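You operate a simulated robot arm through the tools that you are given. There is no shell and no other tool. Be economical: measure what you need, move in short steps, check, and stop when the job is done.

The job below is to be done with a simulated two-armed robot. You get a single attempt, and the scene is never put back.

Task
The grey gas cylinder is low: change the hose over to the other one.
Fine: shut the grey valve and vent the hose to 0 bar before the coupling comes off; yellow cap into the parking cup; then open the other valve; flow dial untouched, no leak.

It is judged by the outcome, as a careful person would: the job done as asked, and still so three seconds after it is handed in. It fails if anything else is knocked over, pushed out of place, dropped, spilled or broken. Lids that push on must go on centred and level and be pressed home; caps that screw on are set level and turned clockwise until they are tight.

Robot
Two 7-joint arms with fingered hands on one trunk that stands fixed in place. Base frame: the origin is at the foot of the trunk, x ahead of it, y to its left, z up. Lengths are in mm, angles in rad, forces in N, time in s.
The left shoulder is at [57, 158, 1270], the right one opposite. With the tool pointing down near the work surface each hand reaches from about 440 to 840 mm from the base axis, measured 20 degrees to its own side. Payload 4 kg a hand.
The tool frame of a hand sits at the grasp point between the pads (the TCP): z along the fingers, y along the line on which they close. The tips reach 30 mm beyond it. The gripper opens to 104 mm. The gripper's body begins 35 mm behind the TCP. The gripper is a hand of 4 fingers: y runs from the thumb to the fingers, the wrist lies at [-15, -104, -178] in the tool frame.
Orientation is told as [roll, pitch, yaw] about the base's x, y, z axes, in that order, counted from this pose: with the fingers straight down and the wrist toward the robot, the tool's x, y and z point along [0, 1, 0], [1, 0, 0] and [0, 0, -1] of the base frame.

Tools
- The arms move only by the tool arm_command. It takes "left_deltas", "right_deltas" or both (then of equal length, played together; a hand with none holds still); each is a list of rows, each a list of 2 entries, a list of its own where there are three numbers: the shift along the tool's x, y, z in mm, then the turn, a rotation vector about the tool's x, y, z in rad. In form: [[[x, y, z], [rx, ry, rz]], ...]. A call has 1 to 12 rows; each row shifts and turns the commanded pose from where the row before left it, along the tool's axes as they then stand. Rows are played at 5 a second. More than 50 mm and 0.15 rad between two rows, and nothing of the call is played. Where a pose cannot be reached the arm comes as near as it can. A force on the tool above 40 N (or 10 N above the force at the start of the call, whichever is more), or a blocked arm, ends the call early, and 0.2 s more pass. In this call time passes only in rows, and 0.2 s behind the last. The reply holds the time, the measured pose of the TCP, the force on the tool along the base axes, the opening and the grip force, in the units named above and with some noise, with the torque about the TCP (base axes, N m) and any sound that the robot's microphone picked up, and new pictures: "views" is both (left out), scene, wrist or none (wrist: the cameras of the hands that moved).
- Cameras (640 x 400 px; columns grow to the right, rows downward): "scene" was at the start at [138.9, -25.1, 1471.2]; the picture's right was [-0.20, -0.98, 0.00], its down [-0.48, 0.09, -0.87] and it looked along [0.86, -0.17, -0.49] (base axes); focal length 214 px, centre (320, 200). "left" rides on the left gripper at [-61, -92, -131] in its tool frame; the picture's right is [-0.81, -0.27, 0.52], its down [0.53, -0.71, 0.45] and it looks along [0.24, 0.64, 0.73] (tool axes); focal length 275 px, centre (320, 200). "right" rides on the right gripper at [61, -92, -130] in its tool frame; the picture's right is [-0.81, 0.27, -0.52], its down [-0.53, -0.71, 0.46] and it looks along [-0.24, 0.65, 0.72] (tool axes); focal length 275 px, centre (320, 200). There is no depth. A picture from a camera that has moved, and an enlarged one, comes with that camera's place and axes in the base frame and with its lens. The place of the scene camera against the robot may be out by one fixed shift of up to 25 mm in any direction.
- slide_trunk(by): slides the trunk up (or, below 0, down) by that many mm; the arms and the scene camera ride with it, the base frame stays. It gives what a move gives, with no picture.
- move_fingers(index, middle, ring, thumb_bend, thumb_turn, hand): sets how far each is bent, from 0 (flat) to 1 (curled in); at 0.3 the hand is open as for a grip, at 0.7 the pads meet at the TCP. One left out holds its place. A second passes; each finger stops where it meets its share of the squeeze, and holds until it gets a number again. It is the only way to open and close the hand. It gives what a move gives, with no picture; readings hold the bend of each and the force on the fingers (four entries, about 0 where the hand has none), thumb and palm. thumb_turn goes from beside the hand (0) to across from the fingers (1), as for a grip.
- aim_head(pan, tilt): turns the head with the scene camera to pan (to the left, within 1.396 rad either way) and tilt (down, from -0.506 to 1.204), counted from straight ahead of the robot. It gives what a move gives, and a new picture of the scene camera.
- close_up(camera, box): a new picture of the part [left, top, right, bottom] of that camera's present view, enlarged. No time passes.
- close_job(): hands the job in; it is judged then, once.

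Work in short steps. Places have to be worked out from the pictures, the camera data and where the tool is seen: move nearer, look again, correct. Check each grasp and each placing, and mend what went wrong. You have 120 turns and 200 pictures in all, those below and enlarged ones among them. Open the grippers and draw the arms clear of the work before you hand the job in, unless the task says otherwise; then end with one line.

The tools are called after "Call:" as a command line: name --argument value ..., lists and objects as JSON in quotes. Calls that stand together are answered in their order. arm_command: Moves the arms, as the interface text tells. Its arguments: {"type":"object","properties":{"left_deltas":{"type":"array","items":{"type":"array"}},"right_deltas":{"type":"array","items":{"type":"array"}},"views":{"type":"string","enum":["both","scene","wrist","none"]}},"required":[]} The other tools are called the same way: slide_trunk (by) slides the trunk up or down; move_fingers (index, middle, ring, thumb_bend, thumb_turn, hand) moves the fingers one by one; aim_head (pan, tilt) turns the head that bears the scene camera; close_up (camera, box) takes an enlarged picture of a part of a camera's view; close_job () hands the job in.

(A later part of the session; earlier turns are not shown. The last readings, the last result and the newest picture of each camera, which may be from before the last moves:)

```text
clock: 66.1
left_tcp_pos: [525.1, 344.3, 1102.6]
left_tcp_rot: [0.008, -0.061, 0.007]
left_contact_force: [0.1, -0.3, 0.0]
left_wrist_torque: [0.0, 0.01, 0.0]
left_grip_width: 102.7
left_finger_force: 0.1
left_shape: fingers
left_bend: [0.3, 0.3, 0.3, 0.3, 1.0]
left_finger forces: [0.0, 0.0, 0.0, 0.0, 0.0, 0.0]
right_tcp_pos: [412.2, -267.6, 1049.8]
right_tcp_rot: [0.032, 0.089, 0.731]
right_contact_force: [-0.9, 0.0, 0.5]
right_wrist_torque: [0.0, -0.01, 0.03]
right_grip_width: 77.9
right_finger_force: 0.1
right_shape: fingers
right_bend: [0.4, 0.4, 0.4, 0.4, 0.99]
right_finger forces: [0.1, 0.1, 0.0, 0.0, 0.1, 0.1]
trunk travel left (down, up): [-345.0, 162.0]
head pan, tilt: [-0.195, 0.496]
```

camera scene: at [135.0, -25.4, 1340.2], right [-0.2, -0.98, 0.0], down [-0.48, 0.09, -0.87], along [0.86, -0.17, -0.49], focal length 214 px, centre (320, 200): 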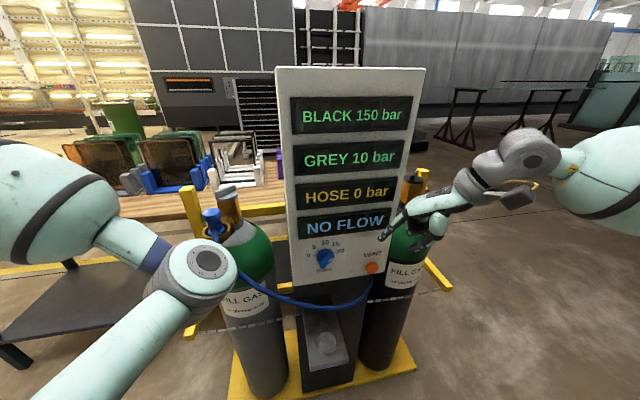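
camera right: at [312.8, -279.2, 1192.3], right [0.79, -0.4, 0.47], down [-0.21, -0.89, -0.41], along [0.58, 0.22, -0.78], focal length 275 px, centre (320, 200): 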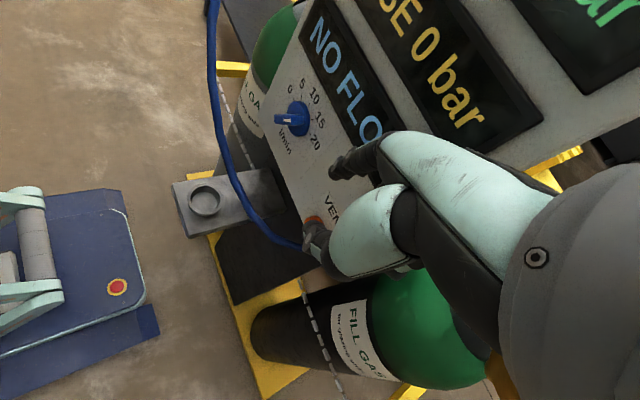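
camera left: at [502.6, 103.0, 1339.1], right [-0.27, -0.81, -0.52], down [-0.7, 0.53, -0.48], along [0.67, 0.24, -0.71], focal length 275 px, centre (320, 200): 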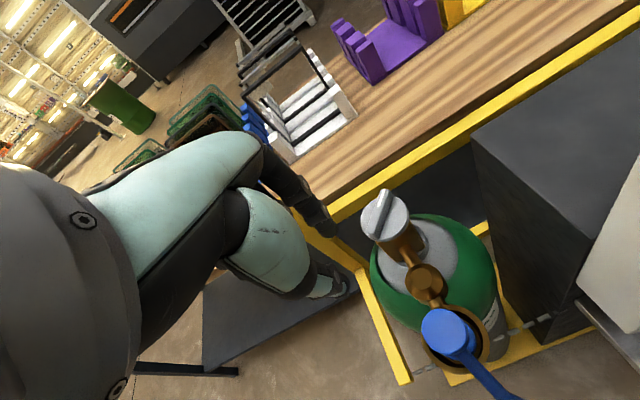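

HOSE stays at 0: the grey valve is shut. I raise the trunk 100 mm, then move the right hand right and level it, towards the yellow cap at ≈(557,-430,1049).

Call:
slide_trunk --by 100

Call:
arm_command --right_deltas '[[[-30, -27, 0], [0, 0, 0]], [[-30, -27, 0], [-0.046, -0.081, 0]], [[-30, -27, 0], [0, 0, 0]], [[-30, -27, 0], [0, 0, 0]], [[-20, 22, 0], [0, 0, 0]], [[-20, 22, 0], [0, 0, 0]], [[-20, 22, 0], [0, 0, 0]]]' --views "both"

```text
clock: 67.5
left_tcp_pos: [525.1, 343.6, 1205.1]
left_tcp_rot: [0.009, -0.063, 0.008]
left_contact_force: [0.0, 0.8, -0.8]
left_wrist_torque: [0.03, 0.02, 0.01]
left_grip_width: 102.6
left_finger_force: 0.0
left_shape: fingers
left_bend: [0.3, 0.3, 0.3, 0.3, 1.0]
left_finger forces: [0.0, 0.0, 0.0, 0.0, 0.1, 0.0]
right_tcp_pos: [412.7, -268.1, 1151.8]
right_tcp_rot: [0.03, 0.088, 0.731]
right_contact_force: [-0.7, -0.1, 0.1]
right_wrist_torque: [0.0, -0.03, 0.0]
right_grip_width: 78.1
right_finger_force: 0.0
right_shape: fingers
right_bend: [0.4, 0.4, 0.4, 0.4, 0.99]
right_finger forces: [0.1, 0.0, 0.0, 0.1, 0.1, 0.0]
trunk travel left (down, up): [-445.0, 62.0]
head pan, tilt: [-0.195, 0.496]
```

```text
clock: 69.0
left_tcp_pos: [510.1, 350.4, 1213.6]
left_tcp_rot: [0.031, -0.097, 0.028]
left_contact_force: [0.0, -0.2, 0.6]
left_wrist_torque: [0.02, 0.02, 0.05]
left_grip_width: 103.1
left_finger_force: 0.2
left_shape: fingers
left_bend: [0.3, 0.3, 0.3, 0.3, 1.0]
left_finger forces: [0.0, 0.1, 0.0, 0.1, 0.1, 0.0]
right_tcp_pos: [436.0, -266.3, 1163.4]
right_tcp_rot: [-0.06, 0.035, 0.729]
right_contact_force: [-0.2, 0.1, 0.0]
right_wrist_torque: [0.03, -0.04, 0.02]
right_grip_width: 77.8
right_finger_force: 0.1
right_shape: fingers
right_bend: [0.4, 0.4, 0.4, 0.4, 0.99]
right_finger forces: [0.0, 0.0, 0.1, 0.0, 0.1, 0.0]
right hand out of reach, approached as far as the arm can: row 1, 2, 3, 4, 5, 6, 7
trunk travel left (down, up): [-445.0, 62.0]
head pan, tilt: [-0.195, 0.496]
stopped in row 7 (right hand): the force on the tool passed its limit at 44 N (the readings are from after the stop); the commanded pose is now the measured one
camera scene: at [134.1, -25.3, 1441.5], right [-0.19, -0.98, 0.0], down [-0.48, 0.09, -0.87], along [0.86, -0.17, -0.48], focal length 214 px, centre (320, 200)
camera right: at [325.8, -273.1, 1294.7], right [0.74, -0.38, 0.55], down [-0.17, -0.9, -0.4], along [0.65, 0.2, -0.73], focal length 275 px, centre (320, 200)
```

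scene: 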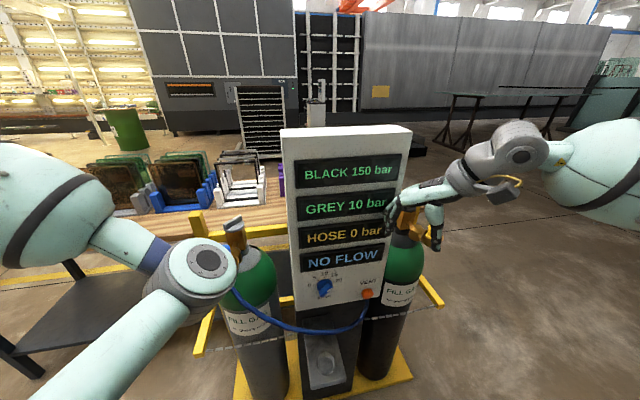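
right: 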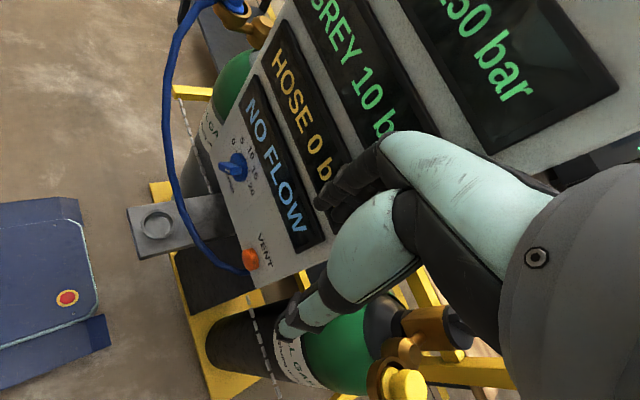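

The hand touched the panel because the arm could not follow. I first try small moves up and to the right, away from the panel.

Call:
arm_command --right_deltas '[[[0, -15, 0], [0, 0, 0]], [[0, -5, -30], [0, 0, 0]], [[0, 0, -30], [0, 0, 0]]]' --views "none"

Call:
arm_command --right_deltas '[[[-20, -18, 0], [0, 0, 0.1]], [[-20, -18, 0], [0, 0, 0.1]]]' --views "scene"

```text
clock: 69.8
left_tcp_pos: [516.2, 351.9, 1209.5]
left_tcp_rot: [0.029, -0.092, 0.026]
left_contact_force: [0.2, -0.9, 0.3]
left_wrist_torque: [-0.06, 0.0, -0.01]
left_grip_width: 102.9
left_finger_force: 0.0
left_shape: fingers
left_bend: [0.3, 0.3, 0.3, 0.3, 1.0]
left_finger forces: [0.0, 0.0, 0.1, 0.0, 0.1, 0.0]
right_tcp_pos: [426.3, -272.7, 1223.3]
right_tcp_rot: [-0.056, 0.04, 0.729]
right_contact_force: [-0.2, -0.6, 0.4]
right_wrist_torque: [-0.03, 0.04, 0.01]
right_grip_width: 77.9
right_finger_force: 0.2
right_shape: fingers
right_bend: [0.4, 0.4, 0.4, 0.4, 0.99]
right_finger forces: [0.1, 0.1, 0.0, 0.0, 0.1, 0.1]
trunk travel left (down, up): [-445.0, 62.0]
head pan, tilt: [-0.195, 0.496]
```

```text
clock: 70.4
left_tcp_pos: [513.2, 351.5, 1212.4]
left_tcp_rot: [0.032, -0.094, 0.026]
left_contact_force: [-0.3, 0.4, -0.4]
left_wrist_torque: [-0.03, -0.02, -0.02]
left_grip_width: 103.0
left_finger_force: 0.1
left_shape: fingers
left_bend: [0.3, 0.3, 0.3, 0.3, 1.0]
left_finger forces: [0.0, 0.0, 0.0, 0.0, 0.0, 0.0]
right_tcp_pos: [421.7, -328.6, 1228.2]
right_tcp_rot: [-0.065, 0.026, 0.528]
right_contact_force: [-0.6, 0.1, -0.1]
right_wrist_torque: [0.04, 0.01, 0.0]
right_grip_width: 77.9
right_finger_force: 0.1
right_shape: fingers
right_bend: [0.4, 0.4, 0.4, 0.4, 0.99]
right_finger forces: [0.0, 0.0, 0.0, 0.0, 0.0, 0.0]
trunk travel left (down, up): [-445.0, 62.0]
head pan, tilt: [-0.195, 0.496]
camera scene: at [138.8, -25.6, 1441.0], right [-0.2, -0.98, 0.0], down [-0.48, 0.09, -0.87], along [0.86, -0.17, -0.49], focal length 214 px, centre (320, 200)
```

scene: 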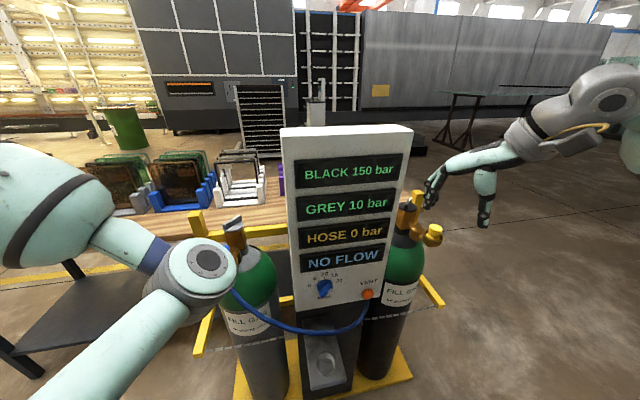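

Free now. I go on to above-and-before the cap, levelling the hand, and look with the wrist camera.

Call:
arm_command --right_deltas '[[[-35, 5, 0], [0, 0, 0]], [[-35, 10, 0], [-0.055, 0.043, 0]], [[-34, 10, 20], [0, 0, 0]], [[-34, 10, 30], [0, 0, 0]]]' --views "wrist"

```text
clock: 71.4
left_tcp_pos: [515.4, 351.6, 1212.3]
left_tcp_rot: [0.031, -0.093, 0.025]
left_contact_force: [-0.9, 0.7, 0.4]
left_wrist_torque: [-0.01, 0.03, 0.02]
left_grip_width: 102.6
left_finger_force: 0.0
left_shape: fingers
left_bend: [0.3, 0.3, 0.3, 0.3, 1.0]
left_finger forces: [0.0, 0.0, 0.0, 0.0, 0.0, 0.0]
right_tcp_pos: [491.3, -333.0, 1179.2]
right_tcp_rot: [-0.024, -0.028, 0.522]
right_contact_force: [0.7, 1.4, -0.6]
right_wrist_torque: [-0.01, 0.04, -0.01]
right_grip_width: 77.9
right_finger_force: 0.0
right_shape: fingers
right_bend: [0.4, 0.4, 0.4, 0.4, 0.99]
right_finger forces: [0.0, 0.0, 0.0, 0.1, 0.0, 0.0]
right hand out of reach, approached as far as the arm can: row 1, 2, 3, 4
trunk travel left (down, up): [-445.0, 62.0]
head pan, tilt: [-0.195, 0.496]
camera right: at [378.0, -325.8, 1306.4], right [0.62, -0.56, 0.54], down [-0.34, -0.82, -0.46], along [0.71, 0.1, -0.7], focal length 275 px, centre (320, 200)
```

right: 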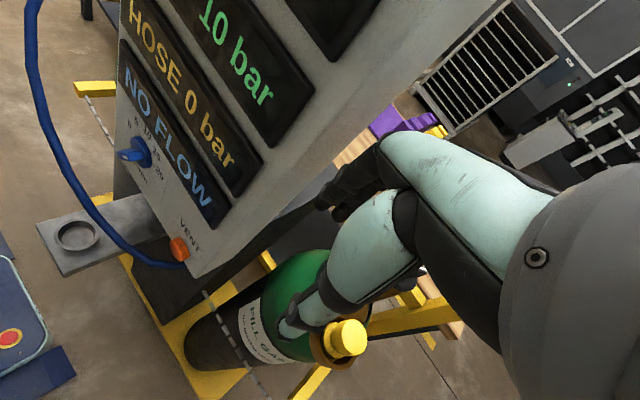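

It reaches a wrist limit going right with positive yaw. I turn the hand clockwise to yaw ≈ −0.5 while moving to the right.

Call:
arm_command --right_deltas '[[[0, 0, -20], [0, 0, 0.145]], [[0, 0, 0], [0, 0, 0.145]], [[-10, 0, 0], [0, 0, 0.145]], [[-15, 0, 0], [0, 0, 0.145]], [[-20, 0, 0], [0, 0, 0.145]], [[-20, 0, 0], [0, 0, 0.145]], [[-20, 0, 0], [0, 0, 0.145]]]' --views "wrist"

```text
clock: 73.0
left_tcp_pos: [514.4, 352.9, 1212.6]
left_tcp_rot: [0.03, -0.094, 0.028]
left_contact_force: [0.4, 0.5, 0.5]
left_wrist_torque: [-0.01, 0.01, -0.01]
left_grip_width: 102.7
left_finger_force: 0.0
left_shape: fingers
left_bend: [0.3, 0.3, 0.3, 0.3, 1.0]
left_finger forces: [0.1, 0.1, 0.0, 0.1, 0.1, 0.0]
right_tcp_pos: [483.9, -414.7, 1201.5]
right_tcp_rot: [0.015, -0.033, -0.487]
right_contact_force: [-0.1, -0.1, -0.2]
right_wrist_torque: [0.01, 0.01, -0.01]
right_grip_width: 77.6
right_finger_force: 0.0
right_shape: fingers
right_bend: [0.4, 0.4, 0.4, 0.4, 0.99]
right_finger forces: [0.1, 0.1, 0.0, 0.0, 0.0, 0.0]
trunk travel left (down, up): [-445.0, 62.0]
head pan, tilt: [-0.195, 0.496]
camera right: at [428.8, -318.3, 1330.5], right [-0.15, -0.84, 0.52], down [-0.86, -0.14, -0.49], along [0.48, -0.52, -0.71], focal length 275 px, centre (320, 200)
```

right: 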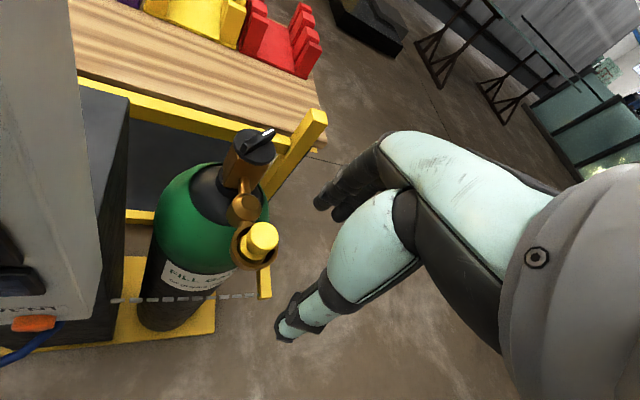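

Cap confirmed at ≈(555,-432,1049). I move above it.

Call:
arm_command --right_deltas '[[[9, 35, 10], [0.029, -0.015, 0]], [[9, 35, 30], [0, 0, 0]], [[0, 0, 40], [0, 0, 0]]]' --views "wrist"

Call:
close_up --camera "scene" --box '[360, 160, 500, 280]'

```text
clock: 73.8
left_tcp_pos: [514.5, 349.9, 1214.1]
left_tcp_rot: [0.033, -0.094, 0.028]
left_contact_force: [-1.0, -0.5, -0.5]
left_wrist_torque: [0.02, -0.02, -0.02]
left_grip_width: 102.8
left_finger_force: 0.1
left_shape: fingers
left_bend: [0.3, 0.3, 0.3, 0.3, 1.0]
left_finger forces: [0.1, 0.0, 0.0, 0.1, 0.0, 0.0]
right_tcp_pos: [555.0, -431.7, 1123.4]
right_tcp_rot: [0.0, -0.004, -0.484]
right_contact_force: [0.6, -0.1, -0.4]
right_wrist_torque: [0.02, -0.01, 0.02]
right_grip_width: 77.8
right_finger_force: 0.0
right_shape: fingers
right_bend: [0.4, 0.4, 0.4, 0.4, 0.99]
right_finger forces: [0.0, 0.1, 0.0, 0.0, 0.0, 0.0]
trunk travel left (down, up): [-445.0, 62.0]
head pan, tilt: [-0.195, 0.496]
camera right: at [502.7, -335.7, 1253.7], right [-0.14, -0.84, 0.52], down [-0.88, -0.14, -0.46], along [0.46, -0.52, -0.72], focal length 275 px, centre (320, 200)
```

right: 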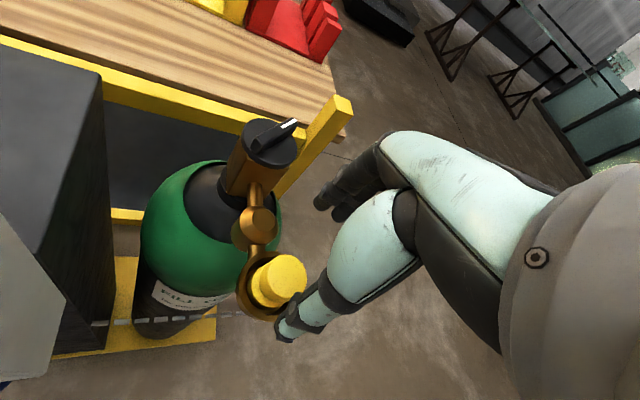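

```text
3.33 times, centred on (430, 220) of scene
camera zoom: at [138.5, -26.0, 1441.0], right [-0.2, -0.98, 0.0], down [-0.48, 0.09, -0.87], along [0.86, -0.17, -0.49], focal length 715 px, centre (-47, 133)
```

zoom: 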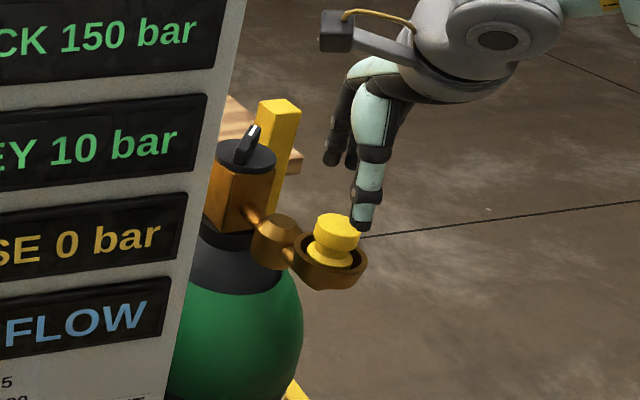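

Cap top refined to (556,-436,1044). I lower to z≈1058 and close gently around the knob.

Call:
arm_command --right_deltas '[[[-3, 2, 25], [0, 0, 0]], [[0, 0, 25], [0, 0, 0]], [[0, 0, 15], [0, 0, 0]]]' --views "none"

Call:
close_up --camera "right" --box '[180, 160, 420, 340]'

Call:
close_up --camera "scene" --box '[380, 170, 480, 270]'

```text
clock: 74.6
left_tcp_pos: [513.0, 351.6, 1213.1]
left_tcp_rot: [0.032, -0.092, 0.029]
left_contact_force: [-0.9, 0.0, -1.0]
left_wrist_torque: [-0.02, -0.04, -0.01]
left_grip_width: 102.9
left_finger_force: 0.0
left_shape: fingers
left_bend: [0.3, 0.3, 0.3, 0.3, 1.0]
left_finger forces: [0.0, 0.0, 0.0, 0.0, 0.0, 0.0]
right_tcp_pos: [554.4, -433.3, 1058.7]
right_tcp_rot: [-0.002, -0.004, -0.484]
right_contact_force: [-0.5, 1.0, -0.1]
right_wrist_torque: [0.0, -0.03, -0.03]
right_grip_width: 77.7
right_finger_force: 0.0
right_shape: fingers
right_bend: [0.4, 0.4, 0.4, 0.4, 0.99]
right_finger forces: [0.0, 0.0, 0.0, 0.0, 0.0, 0.0]
trunk travel left (down, up): [-445.0, 62.0]
head pan, tilt: [-0.195, 0.496]
```

```text
2.22 times, centred on (300, 250) of right
camera zoom: at [503.4, -338.3, 1189.3], right [-0.13, -0.84, 0.52], down [-0.88, -0.14, -0.46], along [0.46, -0.52, -0.72], focal length 612 px, centre (364, 89)
```

zoom: 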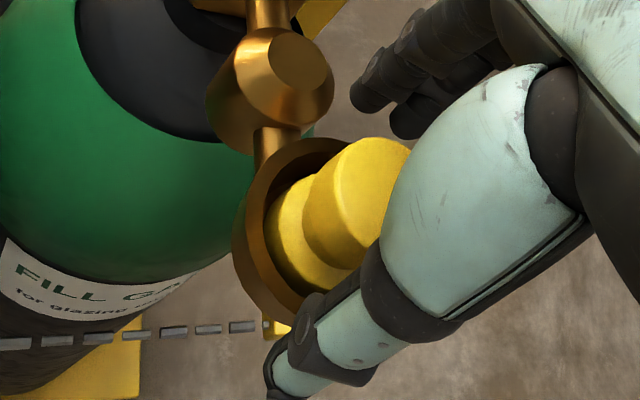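

```text
4.00 times, centred on (430, 220) of scene
camera zoom: at [138.9, -24.7, 1441.0], right [-0.2, -0.98, 0.0], down [-0.48, 0.09, -0.87], along [0.86, -0.17, -0.49], focal length 858 px, centre (-120, 120)
```

zoom: 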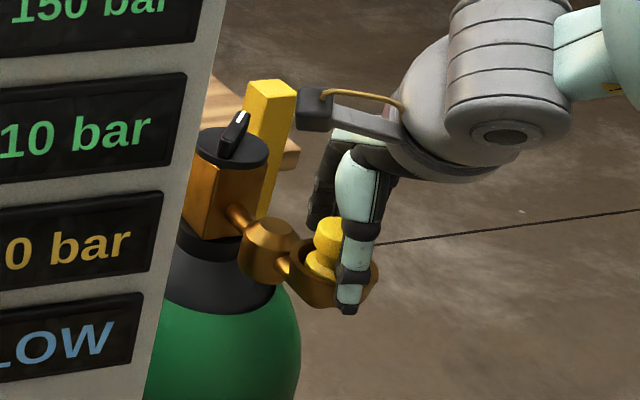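

Centring is good. I raise 6 mm so the tips stay above the ring's rim, then close.

Call:
arm_command --right_deltas '[[[0, 0, -6], [0, 0, 0]]]' --views "none"

Call:
move_fingers --hand "right" --index 0.62 --middle 0.62 --ring 0.62 --thumb_bend 0.62

Call:
close_up --camera "right" --box '[180, 160, 420, 340]'

Call:
close_up --camera "scene" --box '[380, 170, 480, 270]'

```text
clock: 75.0
left_tcp_pos: [514.2, 351.8, 1212.1]
left_tcp_rot: [0.031, -0.091, 0.026]
left_contact_force: [-0.2, 0.1, 0.7]
left_wrist_torque: [-0.01, 0.0, 0.0]
left_grip_width: 102.8
left_finger_force: 0.1
left_shape: fingers
left_bend: [0.3, 0.3, 0.3, 0.3, 1.0]
left_finger forces: [0.0, 0.1, 0.0, 0.0, 0.0, 0.1]
right_tcp_pos: [555.1, -435.4, 1065.4]
right_tcp_rot: [-0.001, -0.005, -0.484]
right_contact_force: [-0.1, 0.0, 0.3]
right_wrist_torque: [0.05, 0.0, -0.02]
right_grip_width: 77.6
right_finger_force: 0.1
right_shape: fingers
right_bend: [0.4, 0.4, 0.4, 0.4, 0.99]
right_finger forces: [0.0, 0.1, 0.0, 0.1, 0.0, 0.0]
trunk travel left (down, up): [-445.0, 62.0]
head pan, tilt: [-0.195, 0.496]
```

```text
clock: 76.0
left_tcp_pos: [512.7, 353.6, 1213.1]
left_tcp_rot: [0.03, -0.094, 0.027]
left_contact_force: [0.0, -0.1, -0.1]
left_wrist_torque: [0.0, 0.04, 0.0]
left_grip_width: 102.8
left_finger_force: 0.1
left_shape: fingers
left_bend: [0.3, 0.3, 0.3, 0.3, 1.0]
left_finger forces: [0.1, 0.0, 0.1, 0.0, 0.0, 0.1]
right_tcp_pos: [553.9, -434.8, 1067.4]
right_tcp_rot: [0.001, -0.006, -0.484]
right_contact_force: [-1.7, 0.2, 16.8]
right_wrist_torque: [0.05, 0.15, -0.03]
right_grip_width: 35.3
right_finger_force: 9.3
right_shape: fingers
right_bend: [0.6, 0.6, 0.62, 0.55, 1.0]
right_finger forces: [2.9, 5.0, 0.0, 0.0, 10.6, 0.1]
trunk travel left (down, up): [-445.0, 62.0]
head pan, tilt: [-0.195, 0.496]
```

```text
2.22 times, centred on (300, 250) of right
camera zoom: at [502.4, -338.0, 1197.5], right [-0.14, -0.84, 0.52], down [-0.88, -0.14, -0.46], along [0.46, -0.52, -0.72], focal length 612 px, centre (364, 89)
```

zoom: 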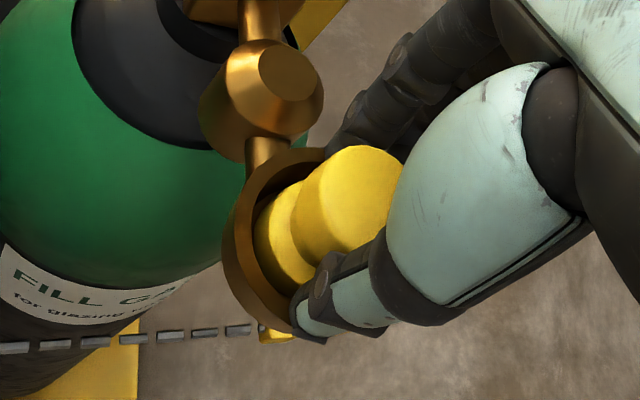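

```text
4.00 times, centred on (430, 220) of scene
camera zoom: at [136.5, -23.8, 1441.3], right [-0.2, -0.98, 0.0], down [-0.48, 0.09, -0.87], along [0.86, -0.17, -0.49], focal length 858 px, centre (-120, 120)
```

zoom: 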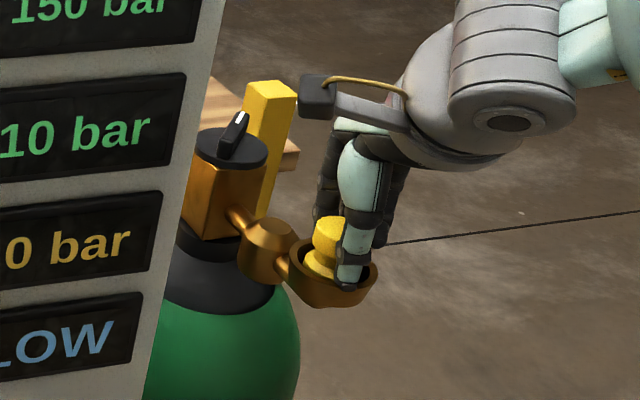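

The tips bear on the ring's rim (17 N upward). I open a little, raise 10 mm and re-grip.

Call:
move_fingers --hand "right" --index 0.5 --middle 0.5 --ring 0.5 --thumb_bend 0.48

Call:
arm_command --right_deltas '[[[0, 0, -10], [0, 0, 0]]]' --views "none"

Call:
move_fingers --hand "right" --index 0.7 --middle 0.7 --ring 0.6 --thumb_bend 0.7

Call:
close_up --camera "right" --box '[180, 160, 420, 340]'

```text
clock: 77.0
left_tcp_pos: [512.3, 352.6, 1211.8]
left_tcp_rot: [0.03, -0.093, 0.028]
left_contact_force: [0.1, 1.1, -1.2]
left_wrist_torque: [0.0, 0.0, 0.01]
left_grip_width: 102.7
left_finger_force: 0.1
left_shape: fingers
left_bend: [0.3, 0.3, 0.3, 0.3, 1.0]
left_finger forces: [0.1, 0.0, 0.0, 0.0, 0.1, 0.1]
right_tcp_pos: [555.8, -434.4, 1065.3]
right_tcp_rot: [0.0, -0.005, -0.483]
right_contact_force: [2.6, -0.9, 16.4]
right_wrist_torque: [0.22, 0.42, 0.03]
right_grip_width: 51.3
right_finger_force: 8.4
right_shape: fingers
right_bend: [0.5, 0.5, 0.5, 0.5, 1.0]
right_finger forces: [0.0, 0.1, 0.0, 0.0, 15.7, 0.1]
trunk travel left (down, up): [-445.0, 62.0]
head pan, tilt: [-0.195, 0.496]
```

```text
clock: 77.4
left_tcp_pos: [515.2, 351.2, 1209.8]
left_tcp_rot: [0.031, -0.089, 0.026]
left_contact_force: [-0.2, 0.3, 0.9]
left_wrist_torque: [0.0, -0.01, -0.02]
left_grip_width: 102.8
left_finger_force: 0.0
left_shape: fingers
left_bend: [0.3, 0.3, 0.3, 0.3, 1.0]
left_finger forces: [0.0, 0.1, 0.1, 0.0, 0.0, 0.0]
right_tcp_pos: [555.8, -436.0, 1071.5]
right_tcp_rot: [-0.001, 0.002, -0.483]
right_contact_force: [0.0, -1.0, 0.5]
right_wrist_torque: [0.04, 0.01, -0.01]
right_grip_width: 54.1
right_finger_force: 0.1
right_shape: fingers
right_bend: [0.5, 0.5, 0.5, 0.48, 1.0]
right_finger forces: [0.0, 0.1, 0.0, 0.0, 0.0, 0.0]
trunk travel left (down, up): [-445.0, 62.0]
head pan, tilt: [-0.195, 0.496]
```

```text
clock: 78.4
left_tcp_pos: [514.9, 351.1, 1212.3]
left_tcp_rot: [0.032, -0.094, 0.029]
left_contact_force: [-0.6, -0.2, -0.2]
left_wrist_torque: [0.04, -0.01, -0.01]
left_grip_width: 102.9
left_finger_force: 0.1
left_shape: fingers
left_bend: [0.3, 0.3, 0.3, 0.3, 1.0]
left_finger forces: [0.0, 0.0, 0.0, 0.1, 0.0, 0.1]
right_tcp_pos: [555.6, -436.5, 1073.0]
right_tcp_rot: [0.0, -0.003, -0.484]
right_contact_force: [-0.5, 0.3, -0.7]
right_wrist_torque: [-0.02, 0.0, -0.01]
right_grip_width: 27.4
right_finger_force: 9.8
right_shape: fingers
right_bend: [0.61, 0.66, 0.6, 0.6, 1.0]
right_finger forces: [6.7, 3.2, 0.0, 0.1, 9.7, 0.0]
trunk travel left (down, up): [-445.0, 62.0]
head pan, tilt: [-0.195, 0.496]
```

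```text
2.22 times, centred on (300, 250) of right
camera zoom: at [504.1, -339.5, 1205.0], right [-0.13, -0.84, 0.52], down [-0.88, -0.14, -0.46], along [0.46, -0.52, -0.72], focal length 612 px, centre (364, 89)
```

zoom: 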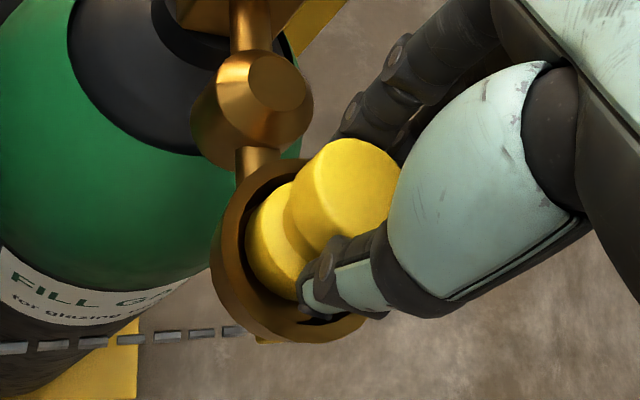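

Gripped at the waist, balanced forces and no push on the ring. I squeeze a little more and lift gently.

Call:
move_fingers --hand "right" --index 0.85 --middle 0.85 --ring 0.75 --thumb_bend 0.8

Call:
arm_command --right_deltas '[[[0, 0, -4], [0, 0, 0]], [[0, 0, -4], [0, 0, 0]], [[0, 0, -4], [0, 0, 0]]]' --views "none"

Call:
close_up --camera "right" --box '[180, 160, 420, 340]'

```text
clock: 79.4
left_tcp_pos: [514.3, 351.6, 1212.3]
left_tcp_rot: [0.032, -0.093, 0.027]
left_contact_force: [-0.2, 0.3, -0.9]
left_wrist_torque: [0.02, -0.01, 0.01]
left_grip_width: 102.9
left_finger_force: 0.1
left_shape: fingers
left_bend: [0.3, 0.3, 0.3, 0.3, 1.0]
left_finger forces: [0.0, 0.0, 0.0, 0.1, 0.1, 0.0]
right_tcp_pos: [556.1, -436.4, 1074.6]
right_tcp_rot: [0.0, -0.002, -0.484]
right_contact_force: [0.8, -0.8, -0.7]
right_wrist_torque: [0.02, 0.02, 0.03]
right_grip_width: 27.1
right_finger_force: 13.6
right_shape: fingers
right_bend: [0.62, 0.67, 0.75, 0.59, 1.0]
right_finger forces: [7.4, 6.6, 0.1, 0.0, 13.7, 0.0]
trunk travel left (down, up): [-445.0, 62.0]
head pan, tilt: [-0.195, 0.496]
```

```text
clock: 80.2
left_tcp_pos: [514.2, 350.3, 1212.6]
left_tcp_rot: [0.03, -0.092, 0.028]
left_contact_force: [-0.3, -0.6, -0.9]
left_wrist_torque: [-0.02, 0.01, 0.01]
left_grip_width: 102.9
left_finger_force: 0.1
left_shape: fingers
left_bend: [0.3, 0.3, 0.3, 0.3, 1.0]
left_finger forces: [0.0, 0.1, 0.0, 0.0, 0.0, 0.0]
right_tcp_pos: [556.7, -436.6, 1085.1]
right_tcp_rot: [-0.003, -0.005, -0.483]
right_contact_force: [0.1, 0.4, -0.6]
right_wrist_torque: [-0.01, 0.0, 0.01]
right_grip_width: 27.3
right_finger_force: 13.6
right_shape: fingers
right_bend: [0.62, 0.67, 0.75, 0.59, 1.0]
right_finger forces: [7.5, 6.5, 0.0, 0.1, 13.7, 0.1]
trunk travel left (down, up): [-445.0, 62.0]
head pan, tilt: [-0.195, 0.496]
```

```text
2.22 times, centred on (300, 250) of right
camera zoom: at [504.0, -339.6, 1216.5], right [-0.13, -0.84, 0.52], down [-0.88, -0.14, -0.46], along [0.46, -0.52, -0.72], focal length 612 px, centre (364, 89)
```

zoom: 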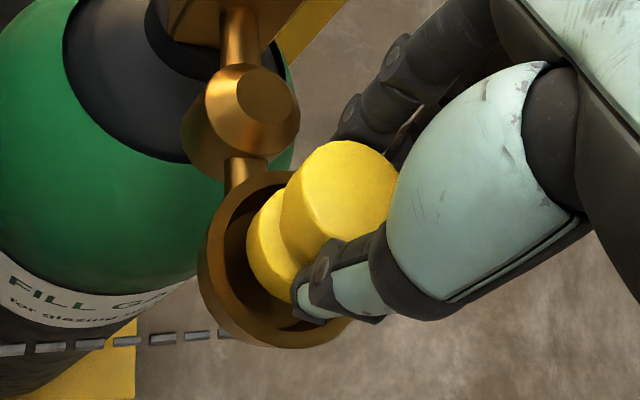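

The cap lifts out freely. I raise it, draw it back towards the robot, then lower the trunk; the cup works out at ≈(430,-94,726).

Call:
arm_command --right_deltas '[[[0, 0, -25], [0, 0, 0]], [[0, 0, -25], [0, 0, 0]], [[-19, -36, 0], [0, 0, 0]], [[-19, -36, 0], [0, 0, 0]], [[-14, -26, 0], [0, 0, 0]], [[0, 0, 0], [0, 0, -0.12]], [[0, 0, 0], [0, 0, -0.12]], [[0, 0, 0], [0, 0, -0.12]], [[0, 0, 0], [0, 0, -0.12]]]' --views "both"

```text
clock: 82.2
left_tcp_pos: [513.5, 350.1, 1213.2]
left_tcp_rot: [0.031, -0.093, 0.027]
left_contact_force: [-0.1, 0.2, 0.3]
left_wrist_torque: [0.03, -0.01, 0.02]
left_grip_width: 102.7
left_finger_force: 0.0
left_shape: fingers
left_bend: [0.3, 0.3, 0.3, 0.3, 1.0]
left_finger forces: [0.0, 0.0, 0.1, 0.0, 0.0, 0.1]
right_tcp_pos: [445.8, -436.9, 1135.6]
right_tcp_rot: [-0.001, -0.002, -0.004]
right_contact_force: [-0.3, -1.0, -0.6]
right_wrist_torque: [-0.02, 0.02, -0.01]
right_grip_width: 26.8
right_finger_force: 13.3
right_shape: fingers
right_bend: [0.62, 0.67, 0.75, 0.59, 1.0]
right_finger forces: [7.1, 6.6, 0.0, 0.0, 13.5, 0.0]
trunk travel left (down, up): [-445.0, 62.0]
head pan, tilt: [-0.195, 0.496]
camera scene: at [139.0, -25.9, 1441.0], right [-0.2, -0.98, 0.0], down [-0.48, 0.09, -0.87], along [0.86, -0.17, -0.49], focal length 214 px, centre (320, 200)
camera right: at [355.5, -375.4, 1266.2], right [0.27, -0.81, 0.52], down [-0.72, -0.53, -0.46], along [0.64, -0.25, -0.72], focal length 275 px, centre (320, 200)
```

scene: 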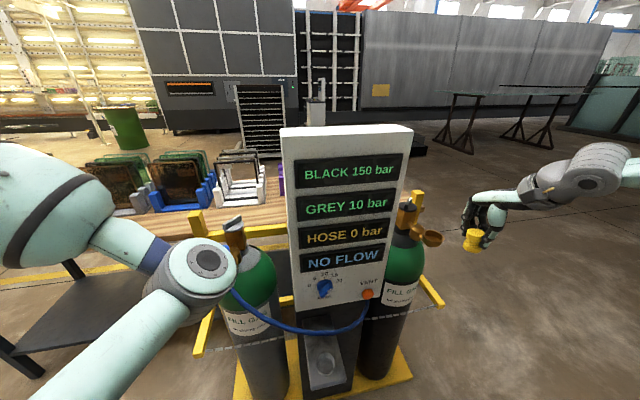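
right: 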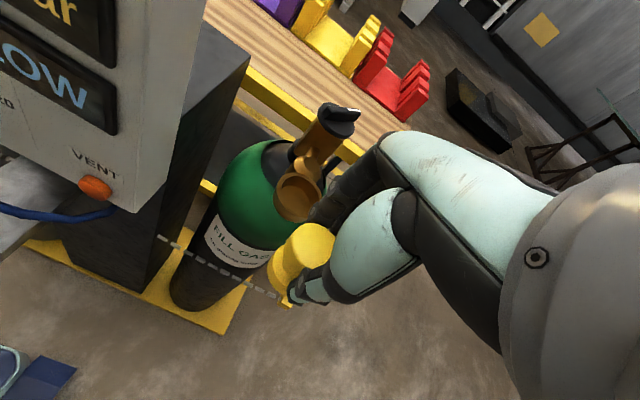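

Cap held upright; the black outlet is now bare. I lower the trunk 230 mm and tilt the head a little more down.

Call:
slide_trunk --by -230

Call:
aim_head --pan -0.195 --tilt 0.6

Call:
close_up --camera "scene" --box '[230, 150, 470, 350]'

```text
clock: 84.6
left_tcp_pos: [513.6, 351.5, 982.0]
left_tcp_rot: [0.026, -0.09, 0.024]
left_contact_force: [0.8, -0.3, -0.3]
left_wrist_torque: [0.02, -0.01, 0.03]
left_grip_width: 102.5
left_finger_force: 0.0
left_shape: fingers
left_bend: [0.3, 0.3, 0.3, 0.3, 1.0]
left_finger forces: [0.0, 0.0, 0.0, 0.0, 0.1, 0.0]
right_tcp_pos: [444.0, -436.9, 906.5]
right_tcp_rot: [-0.002, -0.002, -0.006]
right_contact_force: [-0.2, 0.1, -0.2]
right_wrist_torque: [-0.01, -0.01, -0.04]
right_grip_width: 27.2
right_finger_force: 13.4
right_shape: fingers
right_bend: [0.62, 0.67, 0.75, 0.59, 1.0]
right_finger forces: [7.2, 6.5, 0.1, 0.0, 13.5, 0.1]
trunk travel left (down, up): [-215.0, 292.0]
head pan, tilt: [-0.195, 0.496]
```

```text
clock: 85.3
left_tcp_pos: [513.5, 351.6, 982.5]
left_tcp_rot: [0.028, -0.089, 0.024]
left_contact_force: [0.6, -0.2, -0.1]
left_wrist_torque: [0.0, 0.02, 0.0]
left_grip_width: 102.9
left_finger_force: 0.1
left_shape: fingers
left_bend: [0.3, 0.3, 0.3, 0.3, 1.0]
left_finger forces: [0.0, 0.1, 0.0, 0.0, 0.1, 0.0]
right_tcp_pos: [444.0, -435.4, 904.8]
right_tcp_rot: [-0.001, -0.002, -0.005]
right_contact_force: [0.5, 0.0, -1.1]
right_wrist_torque: [0.0, 0.0, 0.01]
right_grip_width: 26.9
right_finger_force: 13.5
right_shape: fingers
right_bend: [0.62, 0.67, 0.75, 0.59, 1.0]
right_finger forces: [7.2, 6.5, 0.0, 0.0, 13.4, 0.0]
trunk travel left (down, up): [-215.0, 292.0]
head pan, tilt: [-0.195, 0.6]
camera scene: at [132.9, -24.6, 1202.0], right [-0.19, -0.98, 0.0], down [-0.56, 0.11, -0.82], along [0.8, -0.16, -0.58], focal length 214 px, centre (320, 200)
```

scene: 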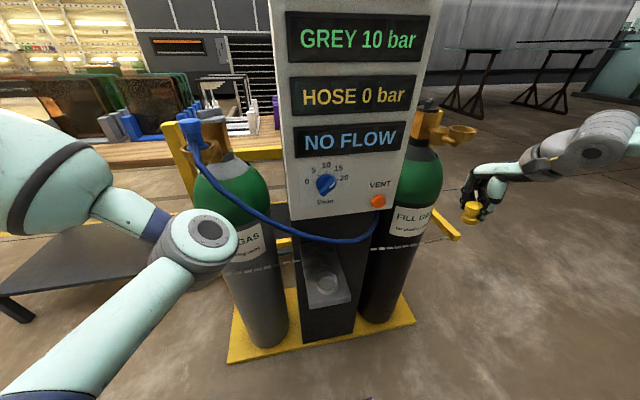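

```text
2.00 times, centred on (350, 250) of scene
camera zoom: at [132.9, -24.6, 1202.0], right [-0.19, -0.98, 0.0], down [-0.56, 0.11, -0.82], along [0.8, -0.16, -0.58], focal length 429 px, centre (260, 100)
```

zoom: 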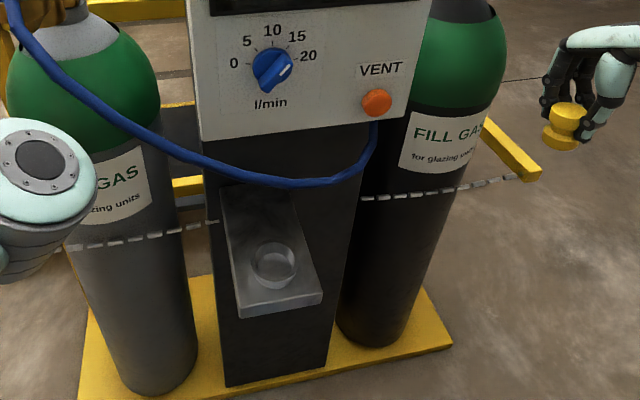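

The hose's low point hangs at ≈(438,-103,854), right over the cup (≈(427,-93,732)). I'll come in low from the right front, hand turned (yaw ≈1) so it stays in front of the hose. First step: to (415,-280) with yaw.

Call:
arm_command --right_deltas '[[[40, -5, 0], [0, 0, -0.14]], [[40, -10, 0], [0, 0, -0.14]], [[40, -20, 0], [0, 0, -0.14]], [[30, -10, 0], [0, 0, -0.14]], [[0, 0, 20], [0, 0, -0.14]], [[0, 0, 20], [0, 0, -0.14]]]' --views "scene"

```text
clock: 86.7
left_tcp_pos: [514.5, 349.7, 982.3]
left_tcp_rot: [0.028, -0.088, 0.024]
left_contact_force: [0.0, -0.4, -0.2]
left_wrist_torque: [0.04, 0.0, -0.01]
left_grip_width: 102.8
left_finger_force: 0.0
left_shape: fingers
left_bend: [0.3, 0.3, 0.3, 0.3, 1.0]
left_finger forces: [0.0, 0.0, 0.1, 0.0, 0.1, 0.1]
right_tcp_pos: [374.1, -279.8, 913.7]
right_tcp_rot: [0.003, 0.006, 0.744]
right_contact_force: [0.7, -0.4, -0.7]
right_wrist_torque: [0.02, -0.02, 0.01]
right_grip_width: 26.7
right_finger_force: 13.2
right_shape: fingers
right_bend: [0.62, 0.67, 0.75, 0.59, 1.0]
right_finger forces: [7.2, 6.4, 0.1, 0.0, 13.2, 0.0]
right hand out of reach, approached as far as the arm can: row 5, 6
trunk travel left (down, up): [-215.0, 292.0]
head pan, tilt: [-0.195, 0.6]
camera scene: at [133.3, -25.4, 1201.7], right [-0.19, -0.98, 0.0], down [-0.57, 0.11, -0.82], along [0.8, -0.16, -0.58], focal length 214 px, centre (320, 200)
```

scene: 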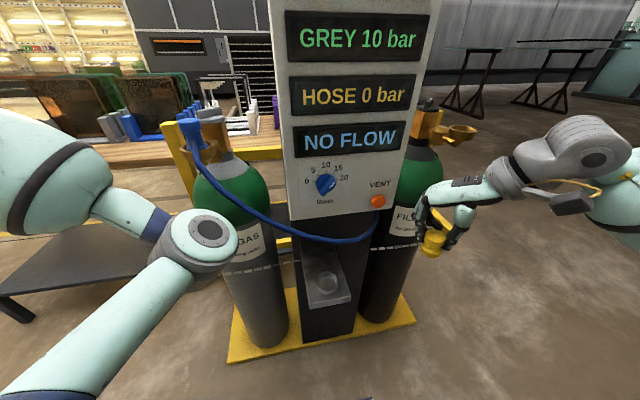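

I move outward and left, and lower to approach level.

Call:
arm_command --right_deltas '[[[-3, 30, 0], [0, 0, 0]], [[-3, 29, 0], [0, 0, 0]], [[0, 0, 30], [0, 0, 0]], [[0, 0, 30], [0, 0, 0]]]' --views "both"

```text
clock: 87.7
left_tcp_pos: [513.8, 350.5, 980.9]
left_tcp_rot: [0.028, -0.09, 0.023]
left_contact_force: [0.4, 0.0, -0.2]
left_wrist_torque: [-0.01, -0.02, 0.0]
left_grip_width: 102.8
left_finger_force: 0.0
left_shape: fingers
left_bend: [0.3, 0.3, 0.3, 0.3, 1.0]
left_finger forces: [0.1, 0.1, 0.0, 0.0, 0.0, 0.0]
right_tcp_pos: [420.7, -245.4, 851.9]
right_tcp_rot: [0.001, 0.002, 0.741]
right_contact_force: [-0.5, 0.0, -0.9]
right_wrist_torque: [-0.02, -0.01, 0.02]
right_grip_width: 26.7
right_finger_force: 12.7
right_shape: fingers
right_bend: [0.62, 0.67, 0.75, 0.59, 1.0]
right_finger forces: [7.2, 6.3, 0.0, 0.1, 13.1, 0.0]
trunk travel left (down, up): [-215.0, 292.0]
head pan, tilt: [-0.195, 0.6]
camera scene: at [133.8, -24.4, 1201.8], right [-0.19, -0.98, 0.0], down [-0.57, 0.11, -0.82], along [0.8, -0.16, -0.58], focal length 214 px, centre (320, 200)
camera right: at [314.1, -262.8, 983.4], right [0.75, -0.41, 0.52], down [-0.17, -0.87, -0.45], along [0.64, 0.26, -0.73], focal length 275 px, centre (320, 200)
```

scene: 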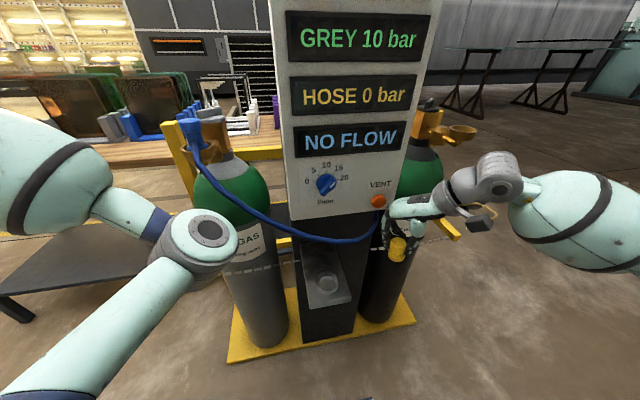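
right: 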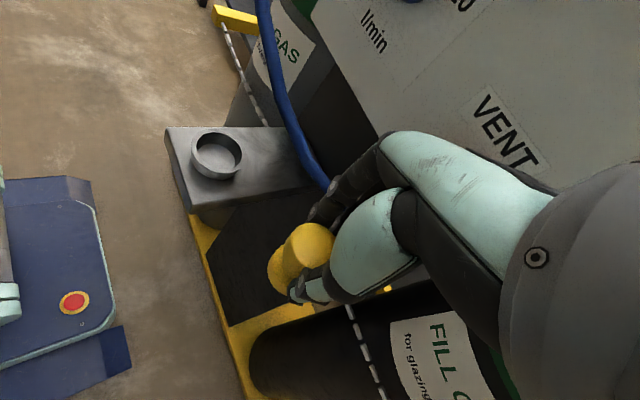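

Cup confirmed at (430,-95,730). I lower to z≈795 and move left halfway, turning the hand slightly more.

Call:
arm_command --right_deltas '[[[0, -10, 30], [0, 0, 0]], [[0, 0, 27], [0, 0, 0]], [[18, 10, 0], [0, 0, -0.08]], [[18, 12, 0], [0, 0, -0.08]], [[16, 12, 0], [0, 0, -0.08]]]' --views "both"

```text
clock: 89.1
left_tcp_pos: [500.6, 355.6, 992.9]
left_tcp_rot: [0.052, -0.121, 0.042]
left_contact_force: [-0.6, 0.0, -0.4]
left_wrist_torque: [0.01, -0.03, -0.02]
left_grip_width: 102.7
left_finger_force: 0.2
left_shape: fingers
left_bend: [0.3, 0.3, 0.3, 0.3, 1.0]
left_finger forces: [0.0, 0.0, 0.1, 0.0, 0.0, 0.1]
right_tcp_pos: [373.5, -182.6, 781.8]
right_tcp_rot: [0.061, -0.005, 0.989]
right_contact_force: [-0.4, -0.2, -1.4]
right_wrist_torque: [0.02, -0.02, -0.04]
right_grip_width: 26.3
right_finger_force: 13.8
right_shape: fingers
right_bend: [0.62, 0.67, 0.75, 0.6, 1.0]
right_finger forces: [7.0, 6.4, 0.0, 0.1, 12.8, 0.1]
trunk travel left (down, up): [-215.0, 292.0]
head pan, tilt: [-0.195, 0.6]
stopped in row 5 (right hand): the arm was blocked; the commanded pose is now the measured one
camera scene: at [130.6, -25.2, 1202.2], right [-0.19, -0.98, 0.0], down [-0.56, 0.11, -0.82], along [0.8, -0.16, -0.57], focal length 214 px, centre (320, 200)
camera right: at [279.5, -231.3, 916.3], right [0.85, -0.24, 0.47], down [0.03, -0.87, -0.49], along [0.52, 0.43, -0.73], focal length 275 px, centre (320, 200)
```

scene: 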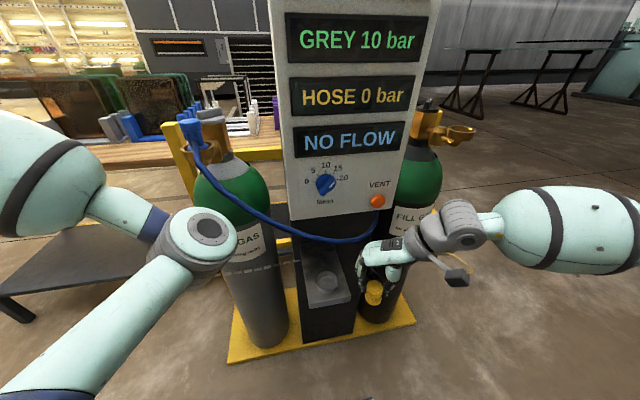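
right: 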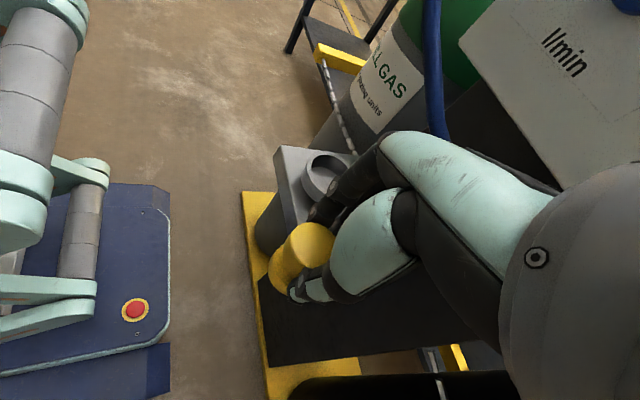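

I had let it drift too near the trunk. I move outward to x≈425, raise slightly, and level.

Call:
arm_command --right_deltas '[[[-21, 14, -8], [0.051, -0.034, 0]], [[-21, 14, -8], [0, 0, 0]], [[11, 17, 0], [0, 0, 0]], [[11, 17, 0], [0, 0, 0]]]' --views "both"

```text
clock: 90.1
left_tcp_pos: [502.9, 355.8, 990.3]
left_tcp_rot: [0.05, -0.116, 0.043]
left_contact_force: [0.1, -0.2, 0.3]
left_wrist_torque: [0.0, 0.0, -0.03]
left_grip_width: 102.6
left_finger_force: 0.1
left_shape: fingers
left_bend: [0.3, 0.3, 0.3, 0.3, 1.0]
left_finger forces: [0.0, 0.1, 0.0, 0.0, 0.0, 0.1]
right_tcp_pos: [409.5, -141.9, 788.0]
right_tcp_rot: [0.032, 0.048, 0.988]
right_contact_force: [0.0, 0.0, -0.7]
right_wrist_torque: [0.01, -0.03, 0.0]
right_grip_width: 26.3
right_finger_force: 12.7
right_shape: fingers
right_bend: [0.62, 0.67, 0.75, 0.6, 1.0]
right_finger forces: [7.0, 6.2, 0.0, 0.0, 12.8, 0.1]
right hand out of reach, approached as far as the arm can: row 2
trunk travel left (down, up): [-215.0, 292.0]
head pan, tilt: [-0.195, 0.6]
camera scene: at [133.1, -24.2, 1201.9], right [-0.19, -0.98, 0.0], down [-0.57, 0.11, -0.82], along [0.8, -0.16, -0.58], focal length 214 px, centre (320, 200)
camera right: at [316.7, -182.1, 924.7], right [0.85, -0.2, 0.48], down [0.03, -0.9, -0.44], along [0.52, 0.39, -0.76], focal length 275 px, centre (320, 200)
```

scene: 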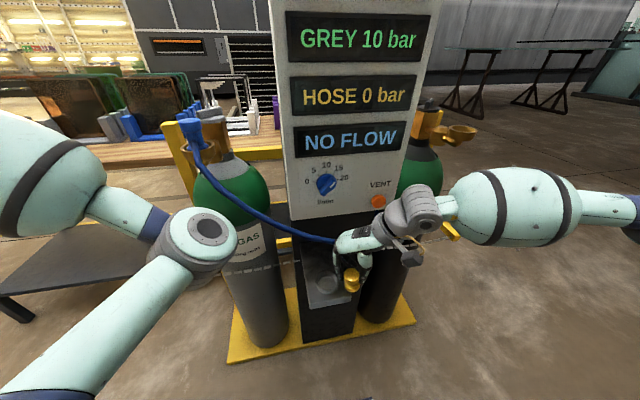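
right: 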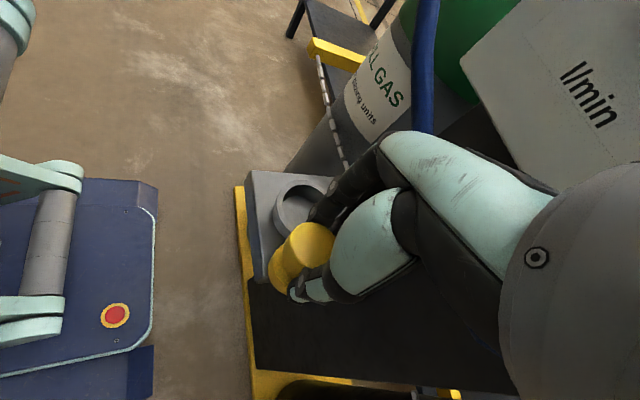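

The cap's bottom is ~57 mm below the TCP, about rim height. I raise 20 mm, level the hand, and move over the cup at (432,-93).

Call:
arm_command --right_deltas '[[[0, 0, -20], [0, -0.058, 0]], [[3, 18, 0], [0, 0, 0]], [[3, 18, 0], [0, 0, 0]], [[2, 17, 0], [0, 0, 0]]]' --views "both"

```text
clock: 91.1
left_tcp_pos: [503.5, 356.9, 988.9]
left_tcp_rot: [0.048, -0.117, 0.042]
left_contact_force: [-0.2, 0.3, -0.2]
left_wrist_torque: [0.01, 0.02, -0.01]
left_grip_width: 103.1
left_finger_force: 0.0
left_shape: fingers
left_bend: [0.3, 0.3, 0.3, 0.3, 1.0]
left_finger forces: [0.0, 0.0, 0.0, 0.0, 0.1, 0.0]
right_tcp_pos: [433.5, -93.9, 806.5]
right_tcp_rot: [-0.027, 0.048, 0.988]
right_contact_force: [0.0, -0.4, -0.1]
right_wrist_torque: [0.02, 0.04, 0.02]
right_grip_width: 26.2
right_finger_force: 12.7
right_shape: fingers
right_bend: [0.62, 0.67, 0.75, 0.6, 1.0]
right_finger forces: [7.1, 6.2, 0.1, 0.0, 12.7, 0.0]
trunk travel left (down, up): [-215.0, 292.0]
head pan, tilt: [-0.195, 0.6]
camera scene: at [133.6, -24.2, 1201.9], right [-0.19, -0.98, 0.0], down [-0.57, 0.11, -0.82], along [0.8, -0.16, -0.58], focal length 214 px, centre (320, 200)
camera right: at [333.2, -130.3, 939.4], right [0.83, -0.19, 0.53], down [0.05, -0.91, -0.41], along [0.56, 0.36, -0.75], focal length 275 px, centre (320, 200)
```

scene: 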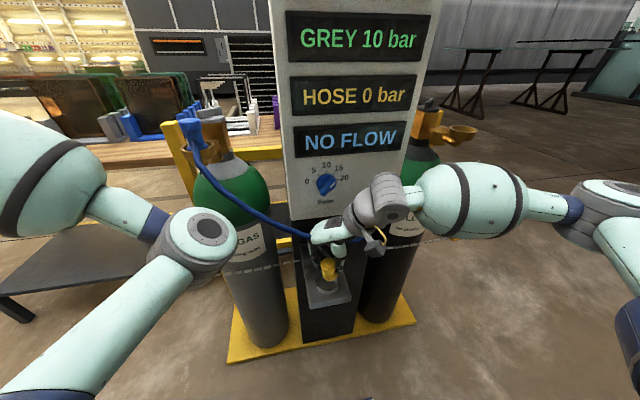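
right: 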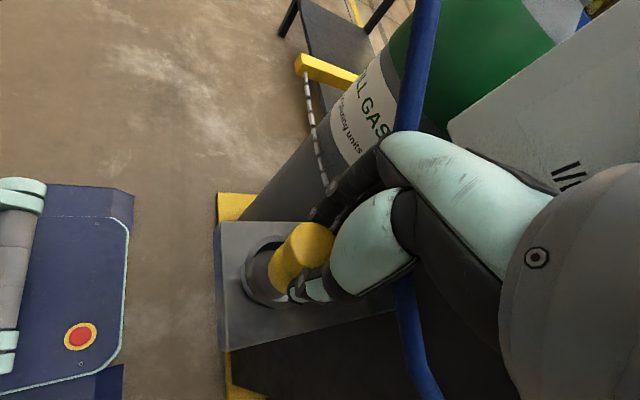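

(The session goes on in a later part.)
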